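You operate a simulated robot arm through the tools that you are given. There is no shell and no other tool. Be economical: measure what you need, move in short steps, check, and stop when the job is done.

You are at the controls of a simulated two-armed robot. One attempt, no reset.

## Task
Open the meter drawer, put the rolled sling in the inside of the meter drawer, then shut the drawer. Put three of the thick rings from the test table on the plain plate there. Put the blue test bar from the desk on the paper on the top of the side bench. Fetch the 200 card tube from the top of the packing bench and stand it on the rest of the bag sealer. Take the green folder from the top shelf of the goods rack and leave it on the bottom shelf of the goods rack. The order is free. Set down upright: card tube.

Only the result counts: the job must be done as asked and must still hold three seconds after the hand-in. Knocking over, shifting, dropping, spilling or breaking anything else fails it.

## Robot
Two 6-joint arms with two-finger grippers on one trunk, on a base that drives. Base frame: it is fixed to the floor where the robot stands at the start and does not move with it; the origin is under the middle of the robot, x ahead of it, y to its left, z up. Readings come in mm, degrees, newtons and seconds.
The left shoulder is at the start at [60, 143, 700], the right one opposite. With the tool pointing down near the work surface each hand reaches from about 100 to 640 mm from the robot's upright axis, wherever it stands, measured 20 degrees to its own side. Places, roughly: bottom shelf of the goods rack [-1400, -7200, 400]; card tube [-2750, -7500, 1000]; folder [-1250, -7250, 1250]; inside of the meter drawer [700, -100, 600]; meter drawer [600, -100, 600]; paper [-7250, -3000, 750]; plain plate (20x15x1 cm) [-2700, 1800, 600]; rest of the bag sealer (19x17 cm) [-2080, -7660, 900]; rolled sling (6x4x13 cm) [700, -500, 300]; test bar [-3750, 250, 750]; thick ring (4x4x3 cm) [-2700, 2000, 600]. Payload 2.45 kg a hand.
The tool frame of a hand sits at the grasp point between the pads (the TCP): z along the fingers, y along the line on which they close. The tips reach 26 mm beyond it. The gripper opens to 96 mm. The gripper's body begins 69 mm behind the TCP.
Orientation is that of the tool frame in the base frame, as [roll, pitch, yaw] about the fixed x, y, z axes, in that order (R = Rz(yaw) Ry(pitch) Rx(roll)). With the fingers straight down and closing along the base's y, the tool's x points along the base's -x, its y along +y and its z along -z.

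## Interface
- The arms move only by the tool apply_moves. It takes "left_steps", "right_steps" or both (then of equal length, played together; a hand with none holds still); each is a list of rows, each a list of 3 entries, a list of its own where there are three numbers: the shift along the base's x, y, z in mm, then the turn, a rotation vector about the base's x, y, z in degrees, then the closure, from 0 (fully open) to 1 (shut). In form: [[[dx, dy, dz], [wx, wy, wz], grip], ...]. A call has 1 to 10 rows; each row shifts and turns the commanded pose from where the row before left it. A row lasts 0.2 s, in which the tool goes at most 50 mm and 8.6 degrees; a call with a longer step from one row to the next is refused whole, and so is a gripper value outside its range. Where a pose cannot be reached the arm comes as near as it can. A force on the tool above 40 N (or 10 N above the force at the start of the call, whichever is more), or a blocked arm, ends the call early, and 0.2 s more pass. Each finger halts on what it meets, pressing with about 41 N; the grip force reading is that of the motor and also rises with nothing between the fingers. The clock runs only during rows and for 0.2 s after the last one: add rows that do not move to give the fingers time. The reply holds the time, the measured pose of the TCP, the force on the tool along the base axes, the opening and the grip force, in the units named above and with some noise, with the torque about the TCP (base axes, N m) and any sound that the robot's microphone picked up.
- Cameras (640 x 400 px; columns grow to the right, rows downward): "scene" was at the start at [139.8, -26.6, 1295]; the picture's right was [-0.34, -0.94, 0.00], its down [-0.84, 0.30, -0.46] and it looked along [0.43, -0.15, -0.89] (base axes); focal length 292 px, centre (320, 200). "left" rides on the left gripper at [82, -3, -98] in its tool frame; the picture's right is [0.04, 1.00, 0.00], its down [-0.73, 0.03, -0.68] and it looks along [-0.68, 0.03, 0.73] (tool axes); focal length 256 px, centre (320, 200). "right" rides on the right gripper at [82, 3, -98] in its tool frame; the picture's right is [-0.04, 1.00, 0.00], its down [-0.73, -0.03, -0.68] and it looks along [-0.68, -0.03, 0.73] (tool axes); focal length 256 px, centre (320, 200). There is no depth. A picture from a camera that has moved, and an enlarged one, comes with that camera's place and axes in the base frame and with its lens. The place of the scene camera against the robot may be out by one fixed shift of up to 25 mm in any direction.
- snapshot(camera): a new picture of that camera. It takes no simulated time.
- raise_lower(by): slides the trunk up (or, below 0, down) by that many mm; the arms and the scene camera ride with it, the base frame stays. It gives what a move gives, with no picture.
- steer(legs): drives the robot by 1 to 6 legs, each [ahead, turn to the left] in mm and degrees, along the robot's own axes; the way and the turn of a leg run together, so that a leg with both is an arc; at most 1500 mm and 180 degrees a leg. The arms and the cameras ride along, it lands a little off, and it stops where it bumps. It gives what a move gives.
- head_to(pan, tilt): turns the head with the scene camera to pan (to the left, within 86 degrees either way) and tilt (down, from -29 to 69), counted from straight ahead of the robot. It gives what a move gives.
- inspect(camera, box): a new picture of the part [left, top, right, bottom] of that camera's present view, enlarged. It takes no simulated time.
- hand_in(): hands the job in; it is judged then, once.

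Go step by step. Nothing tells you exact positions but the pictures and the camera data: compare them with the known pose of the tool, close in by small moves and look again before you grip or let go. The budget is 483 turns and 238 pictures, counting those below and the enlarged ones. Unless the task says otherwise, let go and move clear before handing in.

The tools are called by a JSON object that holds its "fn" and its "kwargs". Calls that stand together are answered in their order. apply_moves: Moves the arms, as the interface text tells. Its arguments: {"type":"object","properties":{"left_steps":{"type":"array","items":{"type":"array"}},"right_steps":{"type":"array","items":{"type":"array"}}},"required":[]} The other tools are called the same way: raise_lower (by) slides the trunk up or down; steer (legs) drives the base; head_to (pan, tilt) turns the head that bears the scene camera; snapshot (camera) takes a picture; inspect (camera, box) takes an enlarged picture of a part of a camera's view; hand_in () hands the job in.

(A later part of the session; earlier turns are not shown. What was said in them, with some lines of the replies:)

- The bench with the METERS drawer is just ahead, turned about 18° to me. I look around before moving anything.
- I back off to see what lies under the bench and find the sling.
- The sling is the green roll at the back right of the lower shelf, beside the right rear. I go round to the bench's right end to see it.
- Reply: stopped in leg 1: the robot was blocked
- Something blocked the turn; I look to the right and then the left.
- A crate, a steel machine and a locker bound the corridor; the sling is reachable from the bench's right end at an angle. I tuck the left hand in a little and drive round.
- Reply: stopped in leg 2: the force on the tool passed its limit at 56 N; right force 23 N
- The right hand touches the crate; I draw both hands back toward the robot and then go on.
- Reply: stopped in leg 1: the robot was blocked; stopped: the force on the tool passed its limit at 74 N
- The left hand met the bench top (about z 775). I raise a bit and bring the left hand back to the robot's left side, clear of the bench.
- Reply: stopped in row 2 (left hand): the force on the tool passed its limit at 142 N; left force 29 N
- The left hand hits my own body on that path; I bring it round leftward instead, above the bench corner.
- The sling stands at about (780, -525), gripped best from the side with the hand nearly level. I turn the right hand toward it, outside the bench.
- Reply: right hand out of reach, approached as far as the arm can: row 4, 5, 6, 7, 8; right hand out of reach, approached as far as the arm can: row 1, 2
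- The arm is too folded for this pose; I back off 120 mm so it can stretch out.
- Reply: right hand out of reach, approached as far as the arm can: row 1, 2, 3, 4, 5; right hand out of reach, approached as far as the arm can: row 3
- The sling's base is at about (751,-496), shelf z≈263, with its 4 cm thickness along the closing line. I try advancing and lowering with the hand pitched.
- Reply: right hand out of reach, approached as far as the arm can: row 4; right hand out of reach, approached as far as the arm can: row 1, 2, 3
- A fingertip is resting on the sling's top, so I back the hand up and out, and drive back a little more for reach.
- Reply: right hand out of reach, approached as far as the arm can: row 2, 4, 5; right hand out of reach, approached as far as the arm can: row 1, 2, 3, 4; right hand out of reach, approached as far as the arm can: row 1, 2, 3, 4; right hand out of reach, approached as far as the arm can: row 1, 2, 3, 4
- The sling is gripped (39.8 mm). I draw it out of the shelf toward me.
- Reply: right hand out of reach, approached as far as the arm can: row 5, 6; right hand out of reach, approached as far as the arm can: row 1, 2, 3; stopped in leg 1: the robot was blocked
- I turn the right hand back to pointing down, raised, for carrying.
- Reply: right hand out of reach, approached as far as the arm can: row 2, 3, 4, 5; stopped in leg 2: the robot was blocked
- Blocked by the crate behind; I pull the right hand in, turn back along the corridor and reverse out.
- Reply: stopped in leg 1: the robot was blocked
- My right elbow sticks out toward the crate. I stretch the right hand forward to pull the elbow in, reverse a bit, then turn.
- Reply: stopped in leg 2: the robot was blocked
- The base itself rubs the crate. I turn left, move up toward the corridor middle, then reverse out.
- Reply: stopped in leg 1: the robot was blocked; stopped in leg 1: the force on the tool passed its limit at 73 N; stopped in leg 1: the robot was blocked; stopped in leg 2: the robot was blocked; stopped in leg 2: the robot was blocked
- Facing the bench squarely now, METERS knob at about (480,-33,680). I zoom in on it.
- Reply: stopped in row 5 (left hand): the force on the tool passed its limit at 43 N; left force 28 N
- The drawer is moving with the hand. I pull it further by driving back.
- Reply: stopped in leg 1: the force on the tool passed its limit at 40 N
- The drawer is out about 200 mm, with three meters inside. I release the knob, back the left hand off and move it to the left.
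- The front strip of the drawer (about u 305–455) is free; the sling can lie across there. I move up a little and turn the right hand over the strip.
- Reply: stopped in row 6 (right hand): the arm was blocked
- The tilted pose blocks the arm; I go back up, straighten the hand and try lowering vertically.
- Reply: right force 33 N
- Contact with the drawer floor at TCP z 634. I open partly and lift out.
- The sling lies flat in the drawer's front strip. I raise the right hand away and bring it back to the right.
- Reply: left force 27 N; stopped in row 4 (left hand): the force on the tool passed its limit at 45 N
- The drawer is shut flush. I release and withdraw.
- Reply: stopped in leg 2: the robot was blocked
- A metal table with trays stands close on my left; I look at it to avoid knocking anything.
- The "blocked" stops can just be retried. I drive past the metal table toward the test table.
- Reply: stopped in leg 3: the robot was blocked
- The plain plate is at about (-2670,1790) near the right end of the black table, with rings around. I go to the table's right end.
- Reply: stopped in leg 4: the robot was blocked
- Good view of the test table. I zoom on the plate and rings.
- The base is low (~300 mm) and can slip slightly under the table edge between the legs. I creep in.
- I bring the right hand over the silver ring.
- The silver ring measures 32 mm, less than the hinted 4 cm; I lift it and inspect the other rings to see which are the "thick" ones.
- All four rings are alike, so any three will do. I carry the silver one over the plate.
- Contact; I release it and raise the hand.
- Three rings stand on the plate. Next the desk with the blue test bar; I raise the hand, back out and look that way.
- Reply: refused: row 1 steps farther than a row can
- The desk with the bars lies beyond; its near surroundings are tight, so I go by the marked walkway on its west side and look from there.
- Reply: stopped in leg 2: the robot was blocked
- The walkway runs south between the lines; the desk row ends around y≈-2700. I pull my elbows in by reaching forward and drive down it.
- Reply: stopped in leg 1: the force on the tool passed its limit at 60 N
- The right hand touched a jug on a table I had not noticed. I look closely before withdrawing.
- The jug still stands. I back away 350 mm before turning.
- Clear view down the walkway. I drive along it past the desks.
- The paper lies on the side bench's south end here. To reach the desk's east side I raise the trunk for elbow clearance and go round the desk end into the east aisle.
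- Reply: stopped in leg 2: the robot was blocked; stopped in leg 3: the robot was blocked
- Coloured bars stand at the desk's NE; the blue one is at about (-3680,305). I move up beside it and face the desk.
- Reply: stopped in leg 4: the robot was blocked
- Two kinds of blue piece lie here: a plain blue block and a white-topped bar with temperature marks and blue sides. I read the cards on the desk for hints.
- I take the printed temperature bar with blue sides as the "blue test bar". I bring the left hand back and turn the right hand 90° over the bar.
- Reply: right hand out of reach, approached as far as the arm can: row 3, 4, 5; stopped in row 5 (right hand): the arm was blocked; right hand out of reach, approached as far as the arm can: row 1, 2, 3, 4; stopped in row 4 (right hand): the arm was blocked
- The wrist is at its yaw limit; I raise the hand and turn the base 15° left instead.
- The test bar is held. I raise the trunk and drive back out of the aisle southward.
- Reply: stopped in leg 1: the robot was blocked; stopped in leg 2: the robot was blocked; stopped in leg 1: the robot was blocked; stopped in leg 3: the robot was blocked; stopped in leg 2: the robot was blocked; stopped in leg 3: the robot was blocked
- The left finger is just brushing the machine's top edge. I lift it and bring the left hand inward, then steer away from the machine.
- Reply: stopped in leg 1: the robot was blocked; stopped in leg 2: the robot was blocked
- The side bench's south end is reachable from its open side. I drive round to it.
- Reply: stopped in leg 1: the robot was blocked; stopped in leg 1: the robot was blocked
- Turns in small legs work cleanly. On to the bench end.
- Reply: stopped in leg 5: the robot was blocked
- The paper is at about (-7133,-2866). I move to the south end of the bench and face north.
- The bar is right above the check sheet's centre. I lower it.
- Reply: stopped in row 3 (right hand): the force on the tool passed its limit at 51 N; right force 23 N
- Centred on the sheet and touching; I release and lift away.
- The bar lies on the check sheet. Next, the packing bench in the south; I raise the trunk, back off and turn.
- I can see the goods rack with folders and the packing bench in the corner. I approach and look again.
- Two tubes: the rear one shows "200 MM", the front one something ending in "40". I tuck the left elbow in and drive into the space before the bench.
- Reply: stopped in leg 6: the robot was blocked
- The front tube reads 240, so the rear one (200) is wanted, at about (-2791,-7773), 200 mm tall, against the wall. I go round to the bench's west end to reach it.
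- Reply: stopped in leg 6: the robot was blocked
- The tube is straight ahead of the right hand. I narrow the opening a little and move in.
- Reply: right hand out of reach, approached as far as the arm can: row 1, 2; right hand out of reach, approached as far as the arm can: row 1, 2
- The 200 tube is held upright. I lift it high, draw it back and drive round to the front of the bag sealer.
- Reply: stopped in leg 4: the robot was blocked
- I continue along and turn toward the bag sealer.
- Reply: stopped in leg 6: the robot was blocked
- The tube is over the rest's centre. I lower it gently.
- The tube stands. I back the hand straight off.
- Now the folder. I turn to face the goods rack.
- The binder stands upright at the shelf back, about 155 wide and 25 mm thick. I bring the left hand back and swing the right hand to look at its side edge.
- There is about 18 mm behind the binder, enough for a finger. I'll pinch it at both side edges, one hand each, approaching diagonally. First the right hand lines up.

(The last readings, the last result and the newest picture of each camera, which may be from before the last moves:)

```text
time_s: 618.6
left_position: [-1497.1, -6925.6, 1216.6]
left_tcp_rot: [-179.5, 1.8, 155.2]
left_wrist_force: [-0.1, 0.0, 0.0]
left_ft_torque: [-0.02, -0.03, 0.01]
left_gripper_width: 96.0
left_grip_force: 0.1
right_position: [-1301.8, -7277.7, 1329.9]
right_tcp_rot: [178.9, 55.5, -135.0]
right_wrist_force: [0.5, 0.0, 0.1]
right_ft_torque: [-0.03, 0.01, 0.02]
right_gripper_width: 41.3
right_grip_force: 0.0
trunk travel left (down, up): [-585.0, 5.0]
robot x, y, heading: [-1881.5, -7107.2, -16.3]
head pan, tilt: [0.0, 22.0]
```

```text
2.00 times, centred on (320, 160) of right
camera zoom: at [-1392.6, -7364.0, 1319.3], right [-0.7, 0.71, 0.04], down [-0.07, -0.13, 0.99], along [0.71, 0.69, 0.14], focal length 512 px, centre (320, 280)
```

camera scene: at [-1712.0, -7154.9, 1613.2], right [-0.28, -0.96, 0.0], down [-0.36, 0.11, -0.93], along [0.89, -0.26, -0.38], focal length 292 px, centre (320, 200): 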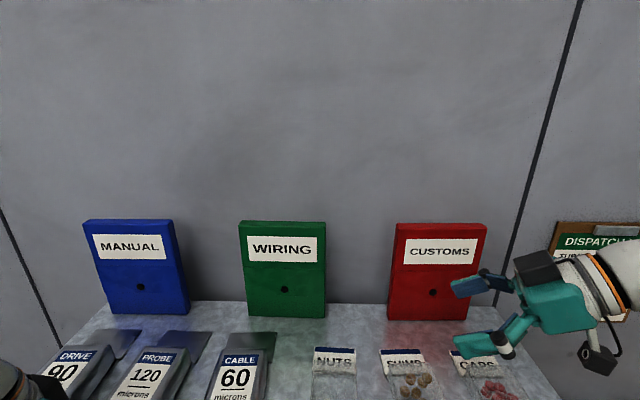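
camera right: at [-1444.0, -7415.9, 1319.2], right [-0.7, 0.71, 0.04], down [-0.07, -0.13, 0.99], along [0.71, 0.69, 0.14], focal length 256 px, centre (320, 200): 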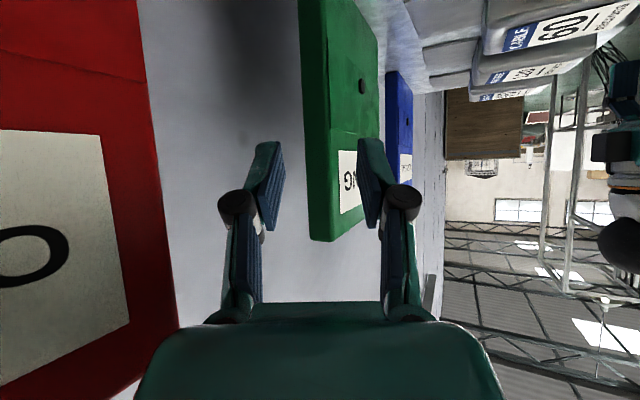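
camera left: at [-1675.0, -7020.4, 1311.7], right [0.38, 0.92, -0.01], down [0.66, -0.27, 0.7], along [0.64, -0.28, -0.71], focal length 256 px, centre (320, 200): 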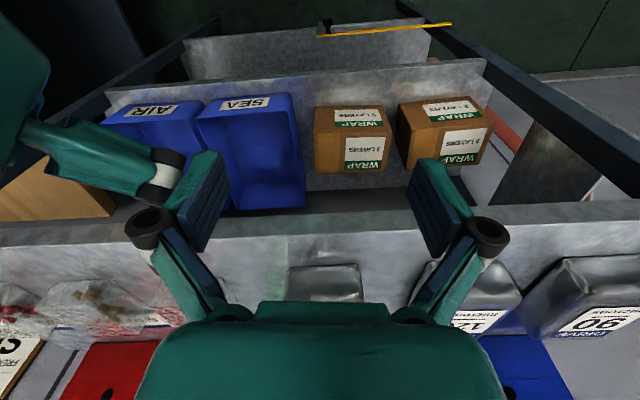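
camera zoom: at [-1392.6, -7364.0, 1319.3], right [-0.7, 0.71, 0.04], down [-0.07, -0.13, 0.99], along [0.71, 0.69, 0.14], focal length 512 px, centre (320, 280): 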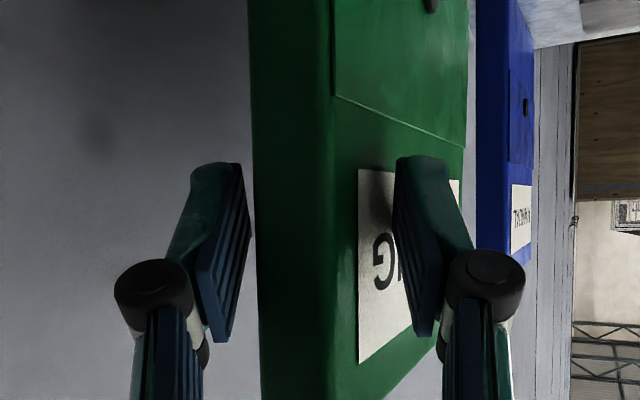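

{"fn": "apply_moves", "kwargs": {"right_steps": [[[3.5, -3.5, 0], [0, 0, 0], 0.57], [[6, 6, 0], [0, 0, 0], 0.57]]}}

{"fn": "inspect", "kwargs": {"camera": "right", "box": [200, 60, 440, 260]}}

```text
time_s: 619.2
left_position: [-1496.2, -6925.1, 1216.7]
left_tcp_rot: [-179.5, 1.8, 155.2]
left_wrist_force: [1.1, 0.0, 0.2]
left_ft_torque: [0.01, -0.02, -0.01]
left_gripper_width: 96.1
left_grip_force: 0.1
right_position: [-1290.8, -7274.6, 1330.8]
right_tcp_rot: [178.8, 55.5, -134.9]
right_wrist_force: [-0.8, 0.6, 0.9]
right_ft_torque: [-0.01, -0.02, 0.02]
right_gripper_width: 41.3
right_grip_force: 0.2
trunk travel left (down, up): [-585.0, 5.0]
robot x, y, heading: [-1879.0, -7105.3, -16.3]
head pan, tilt: [0.0, 22.0]
```

```text
2.00 times, centred on (320, 160) of right
camera zoom: at [-1382.7, -7361.4, 1319.7], right [-0.7, 0.71, 0.04], down [-0.07, -0.13, 0.99], along [0.71, 0.69, 0.14], focal length 512 px, centre (320, 280)
```

zoom: 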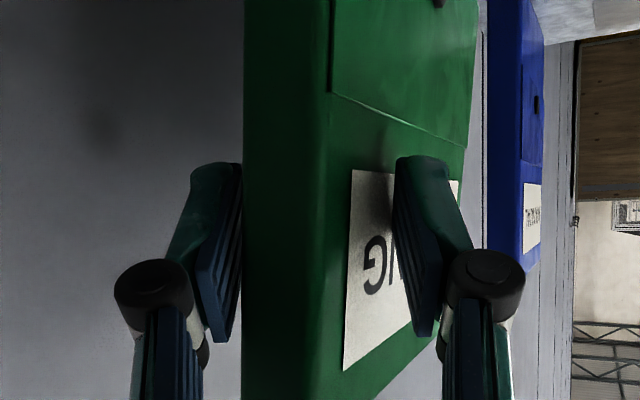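

{"fn": "apply_moves", "kwargs": {"right_steps": [[[6, 2, 0], [0, 0, 0], 0.57], [[3, 3, 0], [0, 0, 0], 0.57]]}}

{"fn": "inspect", "kwargs": {"camera": "right", "box": [200, 60, 440, 260]}}

```text
time_s: 619.8
left_position: [-1496.5, -6925.3, 1217.0]
left_tcp_rot: [-179.4, 1.7, 155.3]
left_wrist_force: [-0.1, -0.4, -0.3]
left_ft_torque: [-0.01, -0.05, -0.02]
left_gripper_width: 95.8
left_grip_force: 0.0
right_position: [-1282.1, -7269.6, 1330.3]
right_tcp_rot: [178.8, 55.6, -135.0]
right_wrist_force: [-0.1, 0.6, -0.2]
right_ft_torque: [-0.02, 0.01, -0.02]
right_gripper_width: 41.0
right_grip_force: 0.1
trunk travel left (down, up): [-585.0, 5.0]
robot x, y, heading: [-1875.2, -7105.5, -16.4]
head pan, tilt: [0.0, 22.0]
```

```text
2.00 times, centred on (320, 160) of right
camera zoom: at [-1373.9, -7356.9, 1319.5], right [-0.7, 0.71, 0.04], down [-0.07, -0.13, 0.99], along [0.71, 0.69, 0.14], focal length 512 px, centre (320, 280)
```

zoom: 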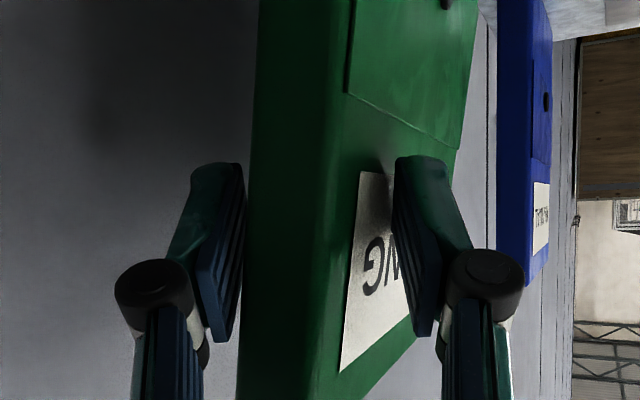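

{"fn": "inspect", "kwargs": {"camera": "scene", "box": [220, 200, 400, 340]}}

```text
2.86 times, centred on (310, 270) of scene
camera zoom: at [-1713.0, -7154.8, 1613.3], right [-0.28, -0.96, 0.0], down [-0.36, 0.11, -0.93], along [0.89, -0.26, -0.37], focal length 835 px, centre (349, 0)
```

zoom: 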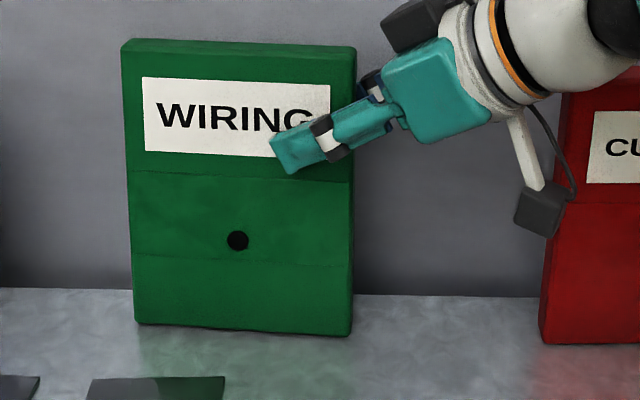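

The back finger is behind the binder's edge. I close while easing the hand forward so the binder can swing into line with the pads.

{"fn": "apply_moves", "kwargs": {"right_steps": [[[2, 2, 0], [0, 0, 0], 0.65], [[0, 0, 0], [0, 0, 0], 0.72], [[-6, 2, 0], [0, 0, 0], 0.8], [[-8, 2, 0], [0, 0, 0], 1], [[-8, 2, 0], [0, 0, 0], 1], [[-8, 2, 0], [0, 0, 0], 1]]}}

{"fn": "snapshot", "kwargs": {"camera": "scene"}}

{"fn": "inspect", "kwargs": {"camera": "right", "box": [200, 60, 440, 260]}}

```text
time_s: 621.2
left_position: [-1497.6, -6926.6, 1217.4]
left_tcp_rot: [-179.5, 1.7, 155.2]
left_wrist_force: [0.5, 0.6, 0.2]
left_ft_torque: [-0.01, -0.03, -0.03]
left_gripper_width: 96.0
left_grip_force: 0.0
right_position: [-1311.7, -7260.6, 1330.6]
right_tcp_rot: [178.9, 55.4, -135.0]
right_wrist_force: [-0.7, 0.8, -0.3]
right_ft_torque: [0.04, 0.03, 0.02]
right_gripper_width: 21.7
right_grip_force: 40.5
trunk travel left (down, up): [-585.0, 5.0]
robot x, y, heading: [-1879.8, -7108.9, -16.2]
head pan, tilt: [0.0, 22.0]
```

```text
32 pictures are left
camera scene: at [-1713.1, -7154.7, 1613.3], right [-0.28, -0.96, 0.0], down [-0.36, 0.11, -0.93], along [0.89, -0.26, -0.37], focal length 292 px, centre (320, 200)
```

scene: 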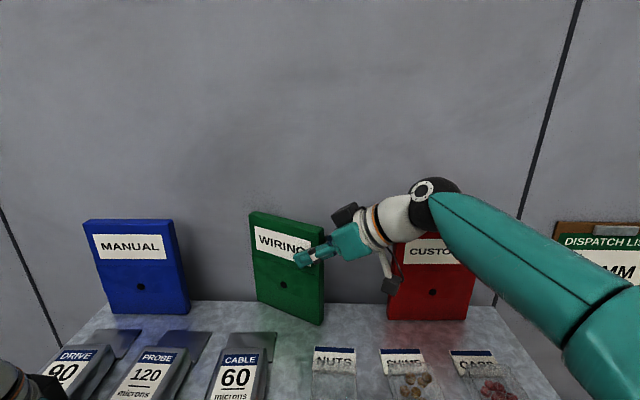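

```text
2.00 times, centred on (320, 160) of right
camera zoom: at [-1402.7, -7347.2, 1319.3], right [-0.7, 0.71, 0.04], down [-0.07, -0.13, 0.99], along [0.71, 0.69, 0.14], focal length 512 px, centre (320, 280)
```

zoom: 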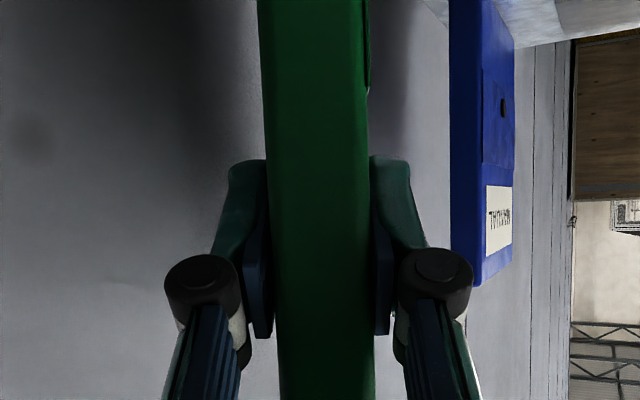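

The binder swung into line and is gripped well (21.7 mm). I lift it.

{"fn": "apply_moves", "kwargs": {"right_steps": [[[0, 0, 15], [0, 0, 0], 1], [[0, 0, 20], [0, 0, 0], 1], [[-10, 3, 10], [0, 0, 0], 1], [[0, 0, 0], [0, 0, 0], 1]]}}

{"fn": "snapshot", "kwargs": {"camera": "scene"}}

```text
time_s: 622.2
left_position: [-1494.8, -6924.6, 1217.5]
left_tcp_rot: [-179.6, 1.8, 155.2]
left_wrist_force: [0.2, 0.0, -0.1]
left_ft_torque: [-0.02, 0.02, 0.0]
left_gripper_width: 96.0
left_grip_force: 0.0
right_position: [-1319.8, -7256.7, 1375.4]
right_tcp_rot: [178.8, 55.4, -135.2]
right_wrist_force: [0.8, 0.4, -2.8]
right_ft_torque: [-0.1, 0.07, 0.02]
right_gripper_width: 21.8
right_grip_force: 40.6
trunk travel left (down, up): [-585.0, 5.0]
robot x, y, heading: [-1880.0, -7108.7, -16.4]
head pan, tilt: [0.0, 22.0]
```

```text
30 pictures are left
camera scene: at [-1711.8, -7154.8, 1613.2], right [-0.28, -0.96, 0.0], down [-0.36, 0.11, -0.93], along [0.89, -0.26, -0.38], focal length 292 px, centre (320, 200)
```

scene: 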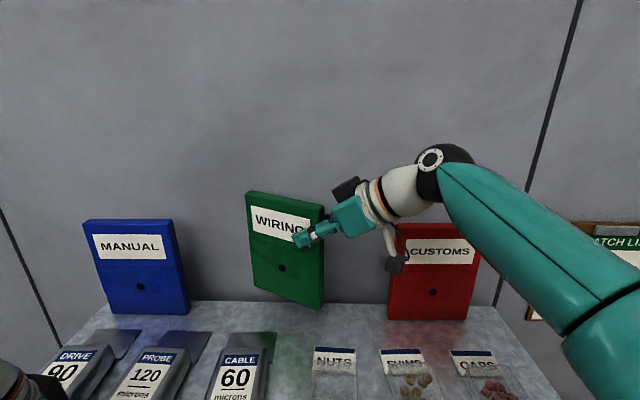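

{"fn": "apply_moves", "kwargs": {"right_steps": [[[-8, 2, 20], [0, 0, 0], 1], [[-8, 2, 20], [0, 0, 0], 1], [[-10, 3, 15], [0, 0, 0], 1]]}}

{"fn": "snapshot", "kwargs": {"camera": "scene"}}

```text
time_s: 623.0
left_position: [-1497.0, -6925.3, 1217.1]
left_tcp_rot: [-179.5, 1.8, 155.3]
left_wrist_force: [-0.1, -0.2, 0.6]
left_ft_torque: [-0.02, -0.01, -0.03]
left_gripper_width: 95.9
left_grip_force: 0.0
right_position: [-1347.9, -7249.5, 1431.2]
right_tcp_rot: [179.0, 55.5, -135.0]
right_wrist_force: [-0.3, 0.7, -2.3]
right_ft_torque: [-0.1, 0.08, -0.01]
right_gripper_width: 21.3
right_grip_force: 41.4
trunk travel left (down, up): [-585.0, 5.0]
robot x, y, heading: [-1878.3, -7107.7, -16.3]
head pan, tilt: [0.0, 22.0]
```

```text
29 pictures are left
camera scene: at [-1713.4, -7154.4, 1613.4], right [-0.28, -0.96, 0.0], down [-0.36, 0.11, -0.93], along [0.89, -0.26, -0.37], focal length 292 px, centre (320, 200)
```

scene: 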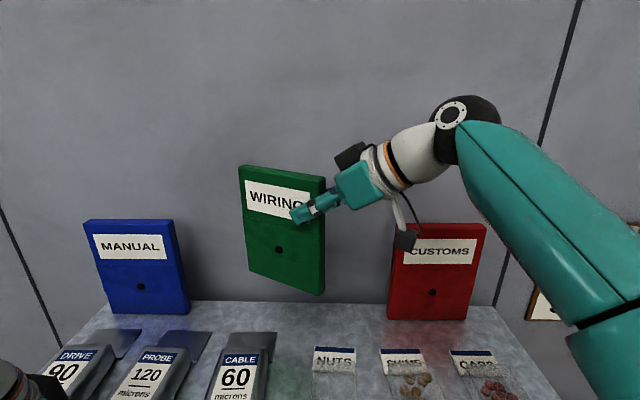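

The binder is clear of the shelf items. I reverse away from the rack and stretch both arms forward to keep my elbows in.

{"fn": "steer", "kwargs": {"legs": [[-430, 0]]}}

{"fn": "apply_moves", "kwargs": {"left_steps": [[[40, -22, 0], [0, 0, 0], 0], [[40, -22, 0], [0, 0, 0], 0], [[40, -22, 0], [0, 0, 0], 0], [[35, -20, 0], [0, 0, 0], 0]], "right_steps": [[[10, -30, -20], [0, 0, 0], 1], [[10, -30, -20], [0, 0, 0], 1], [[10, -30, -20], [0, 0, 0], 1], [[10, -20, -20], [0, 0, 0], 1]]}}

{"fn": "head_to", "kwargs": {"pan": 0, "tilt": 55}}

{"fn": "snapshot", "kwargs": {"camera": "scene"}}

```text
time_s: 625.6
left_position: [-1907.7, -6805.0, 1216.8]
left_tcp_rot: [-179.4, 1.8, 155.0]
left_wrist_force: [0.0, -0.3, -0.2]
left_ft_torque: [-0.05, 0.01, -0.02]
left_gripper_width: 96.2
left_grip_force: 0.1
right_position: [-1759.2, -7128.3, 1430.9]
right_tcp_rot: [178.9, 55.5, -135.1]
right_wrist_force: [-0.8, 0.2, -2.3]
right_ft_torque: [-0.11, 0.09, 0.02]
right_gripper_width: 21.5
right_grip_force: 40.9
trunk travel left (down, up): [-585.0, 5.0]
robot x, y, heading: [-2292.0, -6987.1, -16.5]
head pan, tilt: [0.0, 22.0]
```

```text
time_s: 626.6
left_position: [-1749.7, -6893.4, 1214.7]
left_tcp_rot: [-179.4, 1.7, 155.0]
left_wrist_force: [0.3, 0.2, -0.2]
left_ft_torque: [-0.01, 0.03, -0.02]
left_gripper_width: 96.0
left_grip_force: 0.0
right_position: [-1715.8, -7241.5, 1349.2]
right_tcp_rot: [178.6, 55.3, -135.4]
right_wrist_force: [-0.2, -0.3, -2.0]
right_ft_torque: [-0.07, 0.1, 0.03]
right_gripper_width: 21.3
right_grip_force: 41.1
trunk travel left (down, up): [-585.0, 5.0]
robot x, y, heading: [-2288.7, -6985.1, -16.7]
head pan, tilt: [0.0, 22.0]
```

```text
time_s: 627.6
left_position: [-1752.3, -6891.7, 1216.7]
left_tcp_rot: [-179.5, 1.7, 155.0]
left_wrist_force: [0.2, 0.3, 0.7]
left_ft_torque: [-0.03, 0.03, -0.01]
left_gripper_width: 96.1
left_grip_force: 0.0
right_position: [-1719.3, -7241.1, 1350.2]
right_tcp_rot: [178.7, 55.6, -135.2]
right_wrist_force: [0.5, 0.0, -3.4]
right_ft_torque: [-0.07, 0.12, -0.01]
right_gripper_width: 21.5
right_grip_force: 41.4
trunk travel left (down, up): [-585.0, 5.0]
robot x, y, heading: [-2291.2, -6982.5, -16.6]
head pan, tilt: [0.0, 55.0]
```

```text
28 pictures are left
camera scene: at [-2143.0, -7028.1, 1564.4], right [-0.28, -0.96, 0.0], down [-0.79, 0.23, -0.57], along [0.55, -0.16, -0.82], focal length 292 px, centre (320, 200)
```

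scene: 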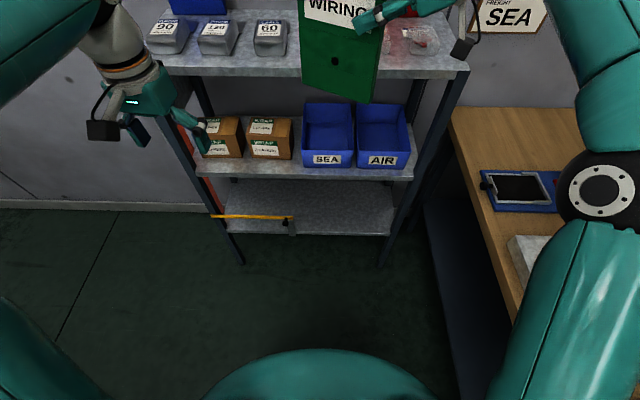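

Now I shift a little away from the packing bench before lowering the trunk.

{"fn": "steer", "kwargs": {"legs": [[-250, 0], [0, 11], [0, 9], [420, 0], [0, -11], [0, -9]]}}

{"fn": "head_to", "kwargs": {"pan": -45, "tilt": 55}}

{"fn": "snapshot", "kwargs": {"camera": "scene"}}

```text
time_s: 634.7
left_position: [-1569.7, -6794.6, 1216.1]
left_tcp_rot: [-179.6, 1.8, 155.1]
left_wrist_force: [-0.2, 0.4, 0.5]
left_ft_torque: [0.02, -0.03, 0.0]
left_gripper_width: 96.2
left_grip_force: 0.2
right_position: [-1536.6, -7144.0, 1351.1]
right_tcp_rot: [178.8, 55.5, -135.2]
right_wrist_force: [0.6, -1.1, -2.3]
right_ft_torque: [-0.1, 0.09, -0.01]
right_gripper_width: 21.8
right_grip_force: 41.1
trunk travel left (down, up): [-585.0, 5.0]
robot x, y, heading: [-2097.8, -6867.9, -16.7]
head pan, tilt: [0.0, 55.0]
```

```text
time_s: 635.8
left_position: [-1570.6, -6794.7, 1217.5]
left_tcp_rot: [-179.6, 1.8, 155.1]
left_wrist_force: [0.5, -0.9, -0.3]
left_ft_torque: [0.0, -0.02, -0.02]
left_gripper_width: 96.2
left_grip_force: 0.0
right_position: [-1536.2, -7143.5, 1352.4]
right_tcp_rot: [178.9, 55.5, -135.1]
right_wrist_force: [0.2, 0.5, -1.9]
right_ft_torque: [-0.09, 0.12, 0.01]
right_gripper_width: 21.7
right_grip_force: 41.3
trunk travel left (down, up): [-585.0, 5.0]
robot x, y, heading: [-2105.2, -6869.3, -16.5]
head pan, tilt: [-45.0, 55.0]
```

```text
27 pictures are left
camera scene: at [-1990.4, -6956.7, 1564.4], right [-0.88, -0.48, 0.0], down [-0.39, 0.72, -0.57], along [0.27, -0.5, -0.82], focal length 292 px, centre (320, 200)
```

scene: 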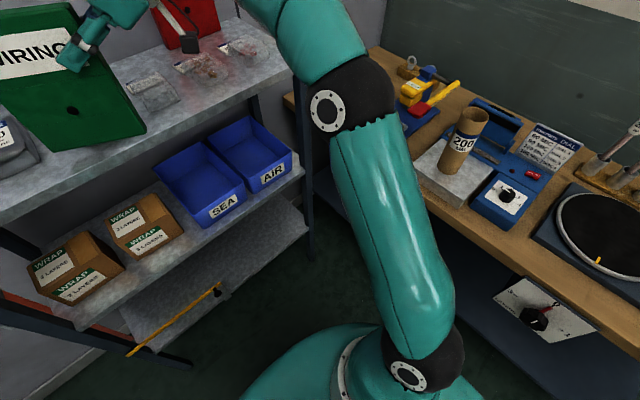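

{"fn": "steer", "kwargs": {"legs": [[-140, 0]]}}

{"fn": "raise_lower", "kwargs": {"by": -300}}

{"fn": "raise_lower", "kwargs": {"by": -270}}

{"fn": "head_to", "kwargs": {"pan": -5, "tilt": 35}}

{"fn": "snapshot", "kwargs": {"camera": "scene"}}

```text
time_s: 637.1
left_position: [-1705.4, -6754.6, 1218.8]
left_tcp_rot: [-179.5, 1.9, 155.0]
left_wrist_force: [-0.6, 0.5, 0.9]
left_ft_torque: [-0.04, -0.06, -0.02]
left_gripper_width: 96.0
left_grip_force: 0.2
right_position: [-1670.7, -7102.9, 1350.9]
right_tcp_rot: [179.0, 55.5, -135.0]
right_wrist_force: [-0.9, 0.3, -2.8]
right_ft_torque: [-0.12, 0.08, -0.03]
right_gripper_width: 21.3
right_grip_force: 40.8
trunk travel left (down, up): [-585.0, 5.0]
robot x, y, heading: [-2234.9, -6828.1, -16.9]
head pan, tilt: [-45.0, 55.0]
```

```text
time_s: 640.1
left_position: [-1704.5, -6754.7, 917.7]
left_tcp_rot: [-179.4, 1.9, 155.1]
left_wrist_force: [0.1, -0.1, 0.3]
left_ft_torque: [0.02, 0.01, 0.02]
left_gripper_width: 96.1
left_grip_force: 0.1
right_position: [-1670.0, -7102.5, 1051.4]
right_tcp_rot: [178.9, 55.6, -135.0]
right_wrist_force: [0.3, -0.3, -2.4]
right_ft_torque: [-0.09, 0.08, -0.01]
right_gripper_width: 21.2
right_grip_force: 41.1
trunk travel left (down, up): [-285.0, 305.0]
robot x, y, heading: [-2236.9, -6831.8, -16.7]
head pan, tilt: [-45.0, 55.0]
```

```text
time_s: 642.9
left_position: [-1704.3, -6754.2, 647.5]
left_tcp_rot: [-179.5, 1.8, 155.2]
left_wrist_force: [0.4, -0.1, -0.2]
left_ft_torque: [0.01, 0.0, -0.01]
left_gripper_width: 95.9
left_grip_force: 0.0
right_position: [-1669.9, -7103.7, 782.7]
right_tcp_rot: [178.9, 55.4, -135.0]
right_wrist_force: [0.1, -0.2, -2.4]
right_ft_torque: [-0.1, 0.06, -0.01]
right_gripper_width: 21.2
right_grip_force: 40.9
trunk travel left (down, up): [-15.0, 575.0]
robot x, y, heading: [-2236.7, -6830.5, -16.3]
head pan, tilt: [-45.0, 55.0]
```

```text
time_s: 644.0
left_position: [-1704.8, -6755.4, 647.0]
left_tcp_rot: [-179.5, 1.8, 155.2]
left_wrist_force: [0.5, 0.6, 0.4]
left_ft_torque: [0.0, 0.0, 0.01]
left_gripper_width: 95.9
left_grip_force: 0.0
right_position: [-1671.0, -7103.3, 780.3]
right_tcp_rot: [178.9, 55.6, -135.1]
right_wrist_force: [0.1, 0.2, -1.7]
right_ft_torque: [-0.11, 0.08, 0.01]
right_gripper_width: 21.8
right_grip_force: 40.6
trunk travel left (down, up): [-15.0, 575.0]
robot x, y, heading: [-2237.5, -6833.7, -16.5]
head pan, tilt: [-5.0, 35.0]
```

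```text
26 pictures are left
camera scene: at [-2077.7, -6885.4, 1022.6], right [-0.37, -0.93, 0.0], down [-0.53, 0.21, -0.82], along [0.76, -0.3, -0.57], focal length 292 px, centre (320, 200)
```

scene: 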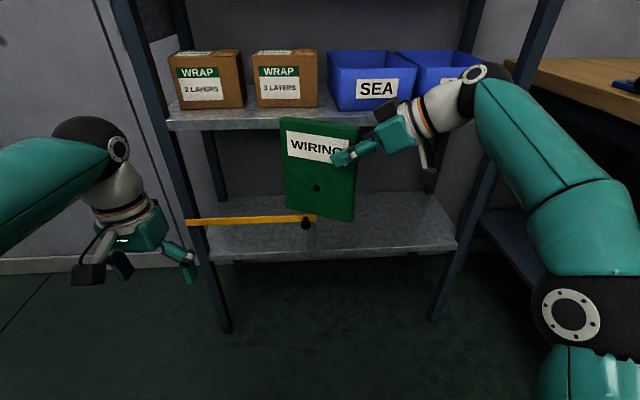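

{"fn": "apply_moves", "kwargs": {"left_steps": [[[-35, 12, 0], [0, 0, 0], 0], [[-35, 12, 0], [0, 0, 0], 0], [[-35, 12, 0], [0, 0, 0], 0], [[-35, 12, 0], [0, 0, 0], 0], [[0, 0, 0], [0, 0, 0], 0], [[0, 0, 0], [0, 0, 0], 0]], "right_steps": [[[-7, -22, -37], [0, 0, 0], 1], [[-7, -22, -37], [0, 0, 0], 1], [[-7, -22, -37], [0, 0, 0], 1], [[-7, -22, -37], [0, 0, 0], 1], [[-7, -22, -37], [0, 0, 0], 1], [[-5, -24, -35], [0, 0, 0], 1]]}}

{"fn": "snapshot", "kwargs": {"camera": "scene"}}

```text
time_s: 645.4
left_position: [-1844.2, -6707.1, 646.6]
left_tcp_rot: [-179.5, 1.8, 155.1]
left_wrist_force: [-0.2, -0.2, 0.2]
left_ft_torque: [-0.03, -0.01, 0.02]
left_gripper_width: 96.0
left_grip_force: 0.1
right_position: [-1710.7, -7237.2, 561.0]
right_tcp_rot: [178.9, 55.5, -135.2]
right_wrist_force: [0.1, 0.9, -2.2]
right_ft_torque: [-0.16, 0.08, 0.01]
right_gripper_width: 21.5
right_grip_force: 40.8
trunk travel left (down, up): [-15.0, 575.0]
robot x, y, heading: [-2236.3, -6828.9, -16.5]
head pan, tilt: [-5.0, 35.0]
```

```text
25 pictures are left
camera scene: at [-2077.9, -6885.1, 1022.7], right [-0.37, -0.93, 0.0], down [-0.53, 0.21, -0.82], along [0.76, -0.3, -0.57], focal length 292 px, centre (320, 200)
```

scene: 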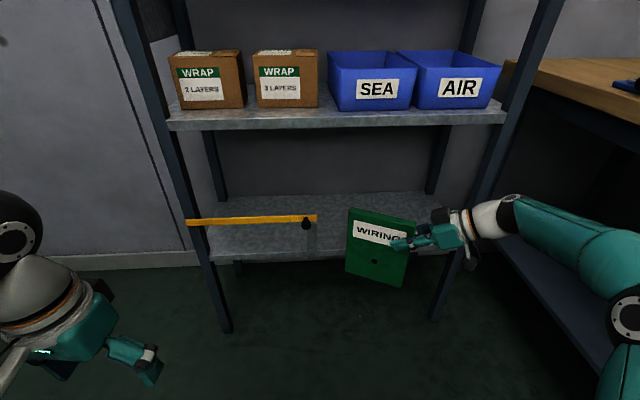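

{"fn": "steer", "kwargs": {"legs": [[150, 0], [110, 0]]}}

{"fn": "snapshot", "kwargs": {"camera": "scene"}}

```text
time_s: 647.5
left_position: [-1593.8, -6781.1, 645.8]
left_tcp_rot: [-179.5, 1.8, 155.2]
left_wrist_force: [0.4, 0.8, 0.8]
left_ft_torque: [-0.03, 0.01, 0.0]
left_gripper_width: 95.9
left_grip_force: 0.1
right_position: [-1460.0, -7311.9, 561.3]
right_tcp_rot: [179.0, 55.5, -135.0]
right_wrist_force: [0.0, -0.2, -2.8]
right_ft_torque: [-0.12, 0.1, -0.01]
right_gripper_width: 21.4
right_grip_force: 41.2
trunk travel left (down, up): [-15.0, 575.0]
robot x, y, heading: [-1988.0, -6904.3, -16.5]
head pan, tilt: [-5.0, 35.0]
```

```text
24 pictures are left
camera scene: at [-1827.1, -6959.7, 1022.7], right [-0.37, -0.93, 0.0], down [-0.53, 0.21, -0.82], along [0.76, -0.3, -0.57], focal length 292 px, centre (320, 200)
```

scene: 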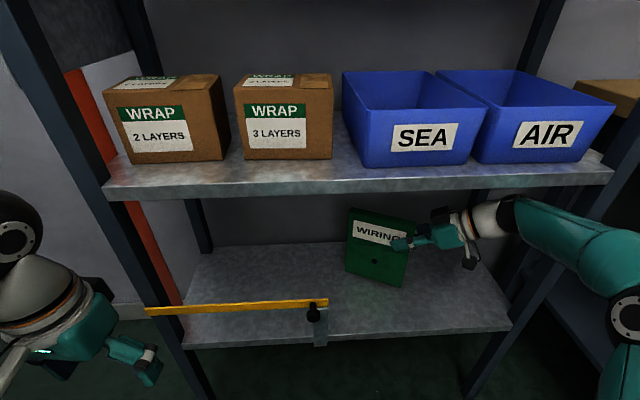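

{"fn": "apply_moves", "kwargs": {"right_steps": [[[18, -5, 0], [0, 0, 0], 1], [[18, -5, 0], [0, 0, 0], 1], [[18, -5, 0], [0, 0, 0], 1], [[0, 0, -12], [0, 0, 0], 1], [[0, 0, -10], [0, 0, 0], 1]]}}

{"fn": "apply_moves", "kwargs": {"right_steps": [[[0, 0, -6], [0, 0, 0], 1], [[0, 0, -5], [0, 0, 0], 1], [[0, 0, 0], [0, 0, 0], 1]]}}

{"fn": "snapshot", "kwargs": {"camera": "scene"}}

```text
time_s: 648.8
left_position: [-1595.1, -6778.9, 648.1]
left_tcp_rot: [-179.5, 2.1, 155.2]
left_wrist_force: [0.5, 0.4, 0.0]
left_ft_torque: [0.01, 0.02, 0.0]
left_gripper_width: 95.9
left_grip_force: 0.0
right_position: [-1405.7, -7325.8, 551.2]
right_tcp_rot: [-179.9, 56.1, -134.3]
right_wrist_force: [-5.3, 0.0, 30.4]
right_ft_torque: [0.38, -0.05, 0.03]
right_gripper_width: 21.5
right_grip_force: 40.8
trunk travel left (down, up): [-15.0, 575.0]
robot x, y, heading: [-1988.3, -6901.6, -16.4]
head pan, tilt: [-5.0, 35.0]
```

```text
time_s: 649.5
left_position: [-1596.1, -6779.1, 647.3]
left_tcp_rot: [-179.4, 2.0, 155.2]
left_wrist_force: [-0.5, -0.2, -0.5]
left_ft_torque: [-0.04, 0.0, 0.01]
left_gripper_width: 96.1
left_grip_force: 0.0
right_position: [-1406.0, -7326.1, 535.9]
right_tcp_rot: [179.5, 55.9, -134.8]
right_wrist_force: [-0.5, 0.7, 30.4]
right_ft_torque: [0.34, -0.39, 0.01]
right_gripper_width: 21.3
right_grip_force: 40.8
trunk travel left (down, up): [-15.0, 575.0]
robot x, y, heading: [-1984.9, -6903.7, -16.6]
head pan, tilt: [-5.0, 35.0]
```

```text
23 pictures are left
camera scene: at [-1829.5, -6958.2, 1023.2], right [-0.37, -0.93, 0.0], down [-0.53, 0.21, -0.82], along [0.76, -0.3, -0.57], focal length 292 px, centre (320, 200)
```

scene: 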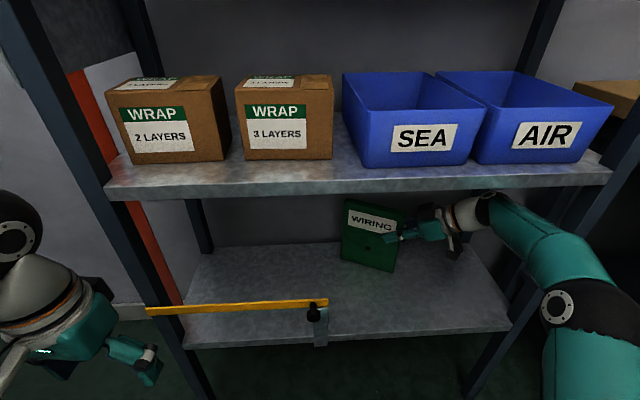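

{"fn": "apply_moves", "kwargs": {"right_steps": [[[0, 0, 4], [0, 0, 0], 1], [[0, 0, 0], [0, 0, 0], 1]]}}

{"fn": "inspect", "kwargs": {"camera": "scene", "box": [310, 180, 500, 300]}}

{"fn": "snapshot", "kwargs": {"camera": "right"}}

```text
time_s: 650.1
left_position: [-1593.9, -6779.4, 647.6]
left_tcp_rot: [-179.5, 1.9, 155.2]
left_wrist_force: [-0.4, -0.7, -0.9]
left_ft_torque: [0.02, 0.01, -0.02]
left_gripper_width: 96.2
left_grip_force: 0.1
right_position: [-1406.1, -7326.3, 535.4]
right_tcp_rot: [179.1, 55.7, -135.1]
right_wrist_force: [1.2, -1.1, 18.6]
right_ft_torque: [0.77, -1.11, 0.04]
right_gripper_width: 21.5
right_grip_force: 40.7
trunk travel left (down, up): [-15.0, 575.0]
robot x, y, heading: [-1988.1, -6908.7, -16.5]
head pan, tilt: [-5.0, 35.0]
```

```text
3.33 times, centred on (405, 240) of scene
camera zoom: at [-1828.6, -6958.9, 1022.9], right [-0.37, -0.93, 0.0], down [-0.53, 0.21, -0.82], along [0.76, -0.3, -0.57], focal length 974 px, centre (37, 67)
```

zoom: 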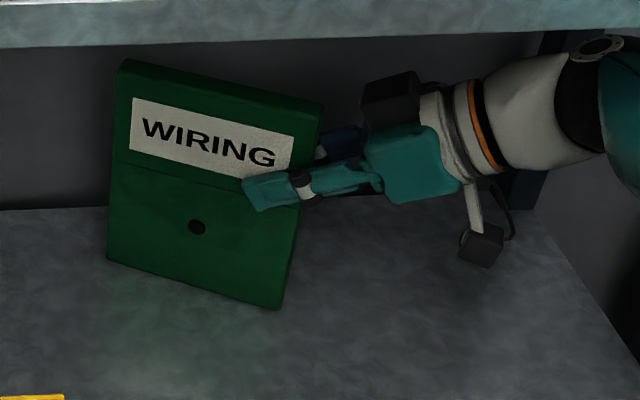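

```text
21 pictures are left
camera right: at [-1497.8, -7413.3, 523.2], right [-0.7, 0.71, 0.04], down [-0.07, -0.13, 0.99], along [0.71, 0.69, 0.15], focal length 256 px, centre (320, 200)
```

right: 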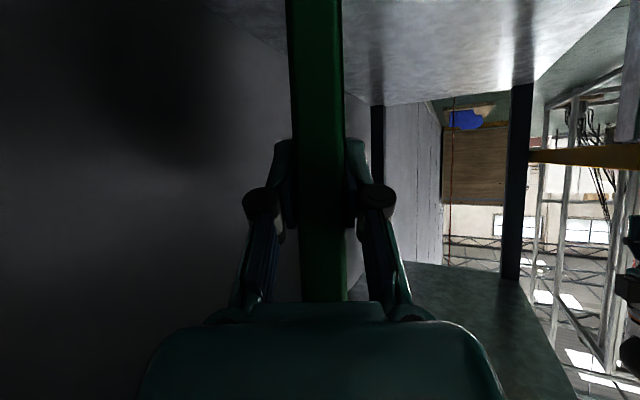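

{"fn": "apply_moves", "kwargs": {"right_steps": [[[0, 0, 4], [0, 0, 0], 1], [[0, 0, 3], [0, 0, 0], 1], [[0, 0, 0], [0, 0, 0], 1]]}}

```text
time_s: 651.0
left_position: [-1594.6, -6780.8, 646.2]
left_tcp_rot: [-179.5, 1.8, 155.2]
left_wrist_force: [0.8, 0.4, 0.1]
left_ft_torque: [0.0, 0.01, 0.0]
left_gripper_width: 96.0
left_grip_force: 0.1
right_position: [-1406.5, -7326.9, 538.7]
right_tcp_rot: [178.7, 55.3, -135.3]
right_wrist_force: [-0.9, -0.5, -2.3]
right_ft_torque: [-0.1, 0.07, 0.02]
right_gripper_width: 21.3
right_grip_force: 41.0
trunk travel left (down, up): [-15.0, 575.0]
robot x, y, heading: [-1986.6, -6902.3, -16.4]
head pan, tilt: [-5.0, 35.0]
```

{"fn": "apply_moves", "kwargs": {"right_steps": [[[0, 0, -2], [0, 0, 0], 1], [[0, 0, 0], [0, 0, 0], 1]]}}

```text
time_s: 651.5
left_position: [-1593.8, -6780.1, 647.1]
left_tcp_rot: [-179.6, 1.8, 155.2]
left_wrist_force: [-1.1, -0.7, 0.0]
left_ft_torque: [-0.02, 0.04, 0.0]
left_gripper_width: 96.0
left_grip_force: 0.0
right_position: [-1405.5, -7326.3, 538.3]
right_tcp_rot: [178.9, 55.4, -135.1]
right_wrist_force: [0.4, -0.1, -2.2]
right_ft_torque: [-0.1, 0.08, 0.03]
right_gripper_width: 21.2
right_grip_force: 40.5
trunk travel left (down, up): [-15.0, 575.0]
robot x, y, heading: [-1987.4, -6903.8, -16.7]
head pan, tilt: [-5.0, 35.0]
```

{"fn": "apply_moves", "kwargs": {"right_steps": [[[0, 0, -2], [0, 0, 0], 1], [[0, 0, 0], [0, 0, 0], 1]]}}

```text
time_s: 652.1
left_position: [-1592.9, -6779.8, 646.6]
left_tcp_rot: [-179.5, 1.9, 155.3]
left_wrist_force: [0.1, -0.7, -0.6]
left_ft_torque: [-0.02, -0.01, 0.0]
left_gripper_width: 95.9
left_grip_force: 0.1
right_position: [-1405.7, -7326.8, 535.8]
right_tcp_rot: [178.8, 55.5, -135.1]
right_wrist_force: [-0.4, 0.7, -2.8]
right_ft_torque: [-0.09, 0.11, -0.01]
right_gripper_width: 21.2
right_grip_force: 41.4
trunk travel left (down, up): [-15.0, 575.0]
robot x, y, heading: [-1987.5, -6902.2, -16.5]
head pan, tilt: [-5.0, 35.0]
```

{"fn": "apply_moves", "kwargs": {"right_steps": [[[0, 0, -2], [0, 0, 0], 1], [[0, 0, 0], [0, 0, 0], 1]]}}

```text
time_s: 652.8
left_position: [-1595.1, -6779.5, 646.5]
left_tcp_rot: [-179.5, 1.9, 155.2]
left_wrist_force: [-0.2, -0.2, -0.1]
left_ft_torque: [-0.04, 0.01, 0.02]
left_gripper_width: 96.1
left_grip_force: 0.0
right_position: [-1406.7, -7326.6, 535.7]
right_tcp_rot: [179.0, 55.4, -135.0]
right_wrist_force: [0.6, 0.1, 0.6]
right_ft_torque: [-0.17, 0.11, 0.01]
right_gripper_width: 21.4
right_grip_force: 41.0
trunk travel left (down, up): [-15.0, 575.0]
robot x, y, heading: [-1989.6, -6903.6, -16.6]
head pan, tilt: [-5.0, 35.0]
```

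Contact. I open gradually.

{"fn": "apply_moves", "kwargs": {"right_steps": [[[0, 0, -1], [0, 0, 0], 1], [[0, 0, 0], [0, 0, 0], 0.75], [[0, 0, 0], [0, 0, 0], 0.68], [[0, 0, 0], [0, 0, 0], 0.6], [[0, 0, 0], [0, 0, 0], 0.52], [[0, 0, 0], [0, 0, 0], 0.52]]}}

{"fn": "inspect", "kwargs": {"camera": "scene", "box": [310, 180, 500, 300]}}

```text
time_s: 654.1
left_position: [-1595.1, -6781.4, 646.2]
left_tcp_rot: [-179.5, 1.8, 155.2]
left_wrist_force: [-0.3, -0.1, -0.6]
left_ft_torque: [0.01, 0.0, -0.01]
left_gripper_width: 96.0
left_grip_force: 0.1
right_position: [-1405.0, -7325.6, 533.9]
right_tcp_rot: [178.9, 55.5, -135.1]
right_wrist_force: [0.0, 0.6, 0.0]
right_ft_torque: [0.0, -0.01, -0.01]
right_gripper_width: 46.2
right_grip_force: 0.0
trunk travel left (down, up): [-15.0, 575.0]
robot x, y, heading: [-1986.3, -6903.3, -16.3]
head pan, tilt: [-5.0, 35.0]
```

```text
3.33 times, centred on (405, 240) of scene
camera zoom: at [-1827.2, -6959.7, 1022.7], right [-0.37, -0.93, 0.0], down [-0.53, 0.21, -0.82], along [0.76, -0.3, -0.57], focal length 974 px, centre (37, 67)
```

zoom: 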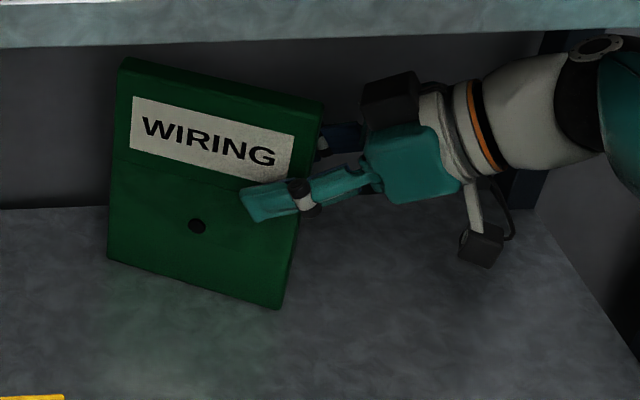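

It stands on its own. I slide the fingers off sideways and back out.

{"fn": "apply_moves", "kwargs": {"right_steps": [[[-8, -8, 0], [0, 0, 0], 0.5], [[-10, -10, 0], [0, 0, 0], 0.5], [[-10, -10, 0], [0, 0, 0], 0.5], [[-5, -5, 0], [0, 0, 0], 0.5]]}}

{"fn": "snapshot", "kwargs": {"camera": "right"}}

{"fn": "snapshot", "kwargs": {"camera": "scene"}}

```text
time_s: 655.1
left_position: [-1594.2, -6782.4, 646.4]
left_tcp_rot: [-179.5, 1.7, 155.2]
left_wrist_force: [0.8, 0.8, 0.7]
left_ft_torque: [-0.02, 0.02, -0.01]
left_gripper_width: 96.3
left_grip_force: 0.1
right_position: [-1438.2, -7358.5, 534.3]
right_tcp_rot: [178.9, 55.5, -135.0]
right_wrist_force: [0.2, 0.1, 0.0]
right_ft_torque: [0.03, -0.01, 0.01]
right_gripper_width: 47.8
right_grip_force: 0.0
trunk travel left (down, up): [-15.0, 575.0]
robot x, y, heading: [-1984.6, -6901.7, -16.4]
head pan, tilt: [-5.0, 35.0]
```

```text
19 pictures are left
camera right: at [-1530.3, -7447.1, 522.2], right [-0.7, 0.71, 0.04], down [-0.07, -0.13, 0.99], along [0.71, 0.69, 0.14], focal length 256 px, centre (320, 200)
```

right: 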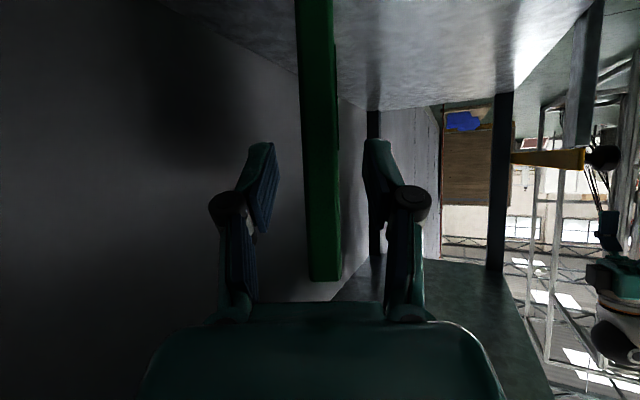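

```text
18 pictures are left
camera scene: at [-1827.2, -6959.7, 1022.7], right [-0.37, -0.93, 0.0], down [-0.53, 0.21, -0.82], along [0.76, -0.3, -0.57], focal length 292 px, centre (320, 200)
```

scene: 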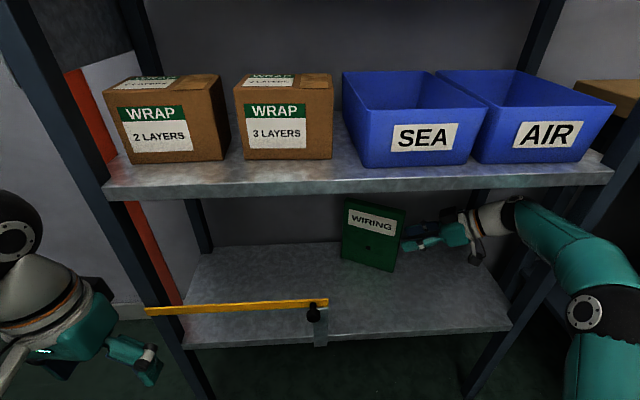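

{"fn": "apply_moves", "kwargs": {"right_steps": [[[-4, -4, 0], [0, 0, 0], 0.5], [[-28, 8, 0], [0, 0, 0], 0.5], [[-35, 10, 0], [0, 0, 0], 0.5], [[-35, 10, 0], [0, 0, 0], 0.5], [[-35, 10, 0], [0, 0, 0], 0.5]]}}

{"fn": "steer", "kwargs": {"legs": [[-250, 0]]}}

{"fn": "snapshot", "kwargs": {"camera": "scene"}}

```text
time_s: 656.4
left_position: [-1595.0, -6780.0, 646.1]
left_tcp_rot: [-179.5, 1.8, 155.2]
left_wrist_force: [0.4, 0.0, -0.7]
left_ft_torque: [0.03, 0.01, 0.03]
left_gripper_width: 96.0
left_grip_force: 0.0
right_position: [-1576.4, -7326.1, 532.9]
right_tcp_rot: [179.1, 55.5, -135.0]
right_wrist_force: [0.8, -0.5, -0.1]
right_ft_torque: [-0.04, -0.04, 0.0]
right_gripper_width: 48.1
right_grip_force: 0.1
trunk travel left (down, up): [-15.0, 575.0]
robot x, y, heading: [-1986.0, -6908.0, -16.4]
head pan, tilt: [-5.0, 35.0]
```

```text
time_s: 658.2
left_position: [-1835.5, -6709.0, 646.6]
left_tcp_rot: [-179.5, 1.9, 155.3]
left_wrist_force: [-0.2, -0.1, 0.4]
left_ft_torque: [0.0, 0.02, -0.01]
left_gripper_width: 96.1
left_grip_force: 0.0
right_position: [-1814.9, -7253.2, 533.3]
right_tcp_rot: [178.9, 55.4, -134.8]
right_wrist_force: [0.0, -0.2, 1.0]
right_ft_torque: [-0.01, 0.01, 0.0]
right_gripper_width: 48.0
right_grip_force: 0.1
trunk travel left (down, up): [-15.0, 575.0]
robot x, y, heading: [-2222.2, -6833.9, -16.3]
head pan, tilt: [-5.0, 35.0]
```

```text
17 pictures are left
camera scene: at [-2067.2, -6888.3, 1022.7], right [-0.36, -0.93, 0.0], down [-0.53, 0.21, -0.82], along [0.76, -0.3, -0.57], focal length 292 px, centre (320, 200)
```

scene: 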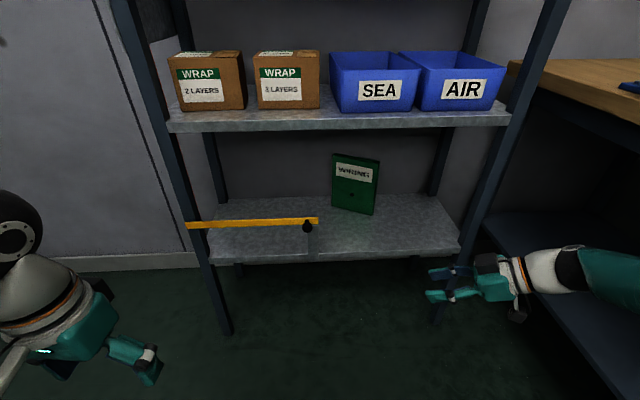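

The binder stands on the bottom shelf. A last look at the tube.

{"fn": "head_to", "kwargs": {"pan": -65, "tilt": 15}}

{"fn": "snapshot", "kwargs": {"camera": "scene"}}

```text
time_s: 659.5
left_position: [-1834.3, -6708.5, 648.0]
left_tcp_rot: [-179.5, 1.8, 155.3]
left_wrist_force: [-0.5, 0.0, -1.0]
left_ft_torque: [0.02, 0.02, -0.01]
left_gripper_width: 95.7
left_grip_force: 0.0
right_position: [-1815.6, -7252.9, 533.6]
right_tcp_rot: [178.8, 55.5, -134.9]
right_wrist_force: [0.2, -0.1, -0.2]
right_ft_torque: [0.0, -0.03, 0.0]
right_gripper_width: 47.9
right_grip_force: 0.1
trunk travel left (down, up): [-15.0, 575.0]
robot x, y, heading: [-2228.0, -6832.8, -16.4]
head pan, tilt: [-65.0, 15.0]
```

```text
16 pictures are left
camera scene: at [-2135.2, -6948.4, 1054.7], right [-0.99, -0.15, 0.0], down [-0.04, 0.26, -0.97], along [0.15, -0.95, -0.26], focal length 292 px, centre (320, 200)
```

scene: 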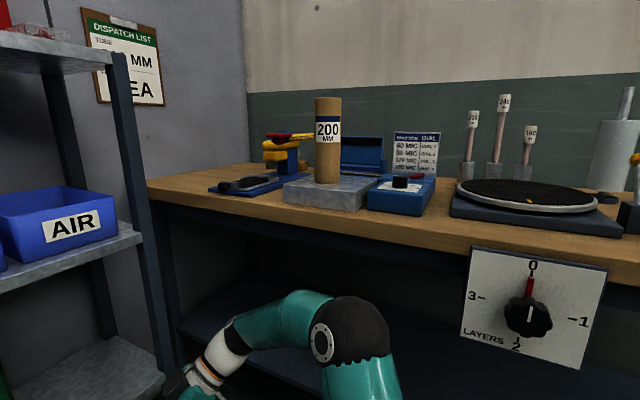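

The 200 tube stands upright on the bag sealer's rest, and both hands are empty and clear. I hand in.

{"fn": "hand_in", "kwargs": {}}

```text
The job is handed in.
```

I handed the job in with all five parts placed as asked, but I had to guess which piece was the blue test bar, and my hand touched a jug along the way.

- **Sling:** it lies in the meter drawer's front strip, and the drawer is shut flush.
- **Rings:** three of the four stand on the plain plate. They measured about 32 mm across rather than the stated 4 cm, but all four looked alike.
- **Test bar:** two kinds of blue piece were on the desk. I took the white-topped bar with temperature marks and blue sides, not the plain blue block, and laid it on the check sheet on the side bench. I can't confirm that choice.
- **Card tube:** the one labelled 200 stands upright on the bag sealer's rest.
- **Folder:** the green one (labelled "Wiring") stands on the bottom shelf of the goods rack.

On the way to the desk, my right hand bumped a white jug on a table beside the walkway hard enough to stop the move. It stayed upright, and I saw no sign it had moved. My base or arms also touched the crate, the steel machine and possibly the desk a few times. I saw nothing knocked over, but I did not go back to check for small shifts.
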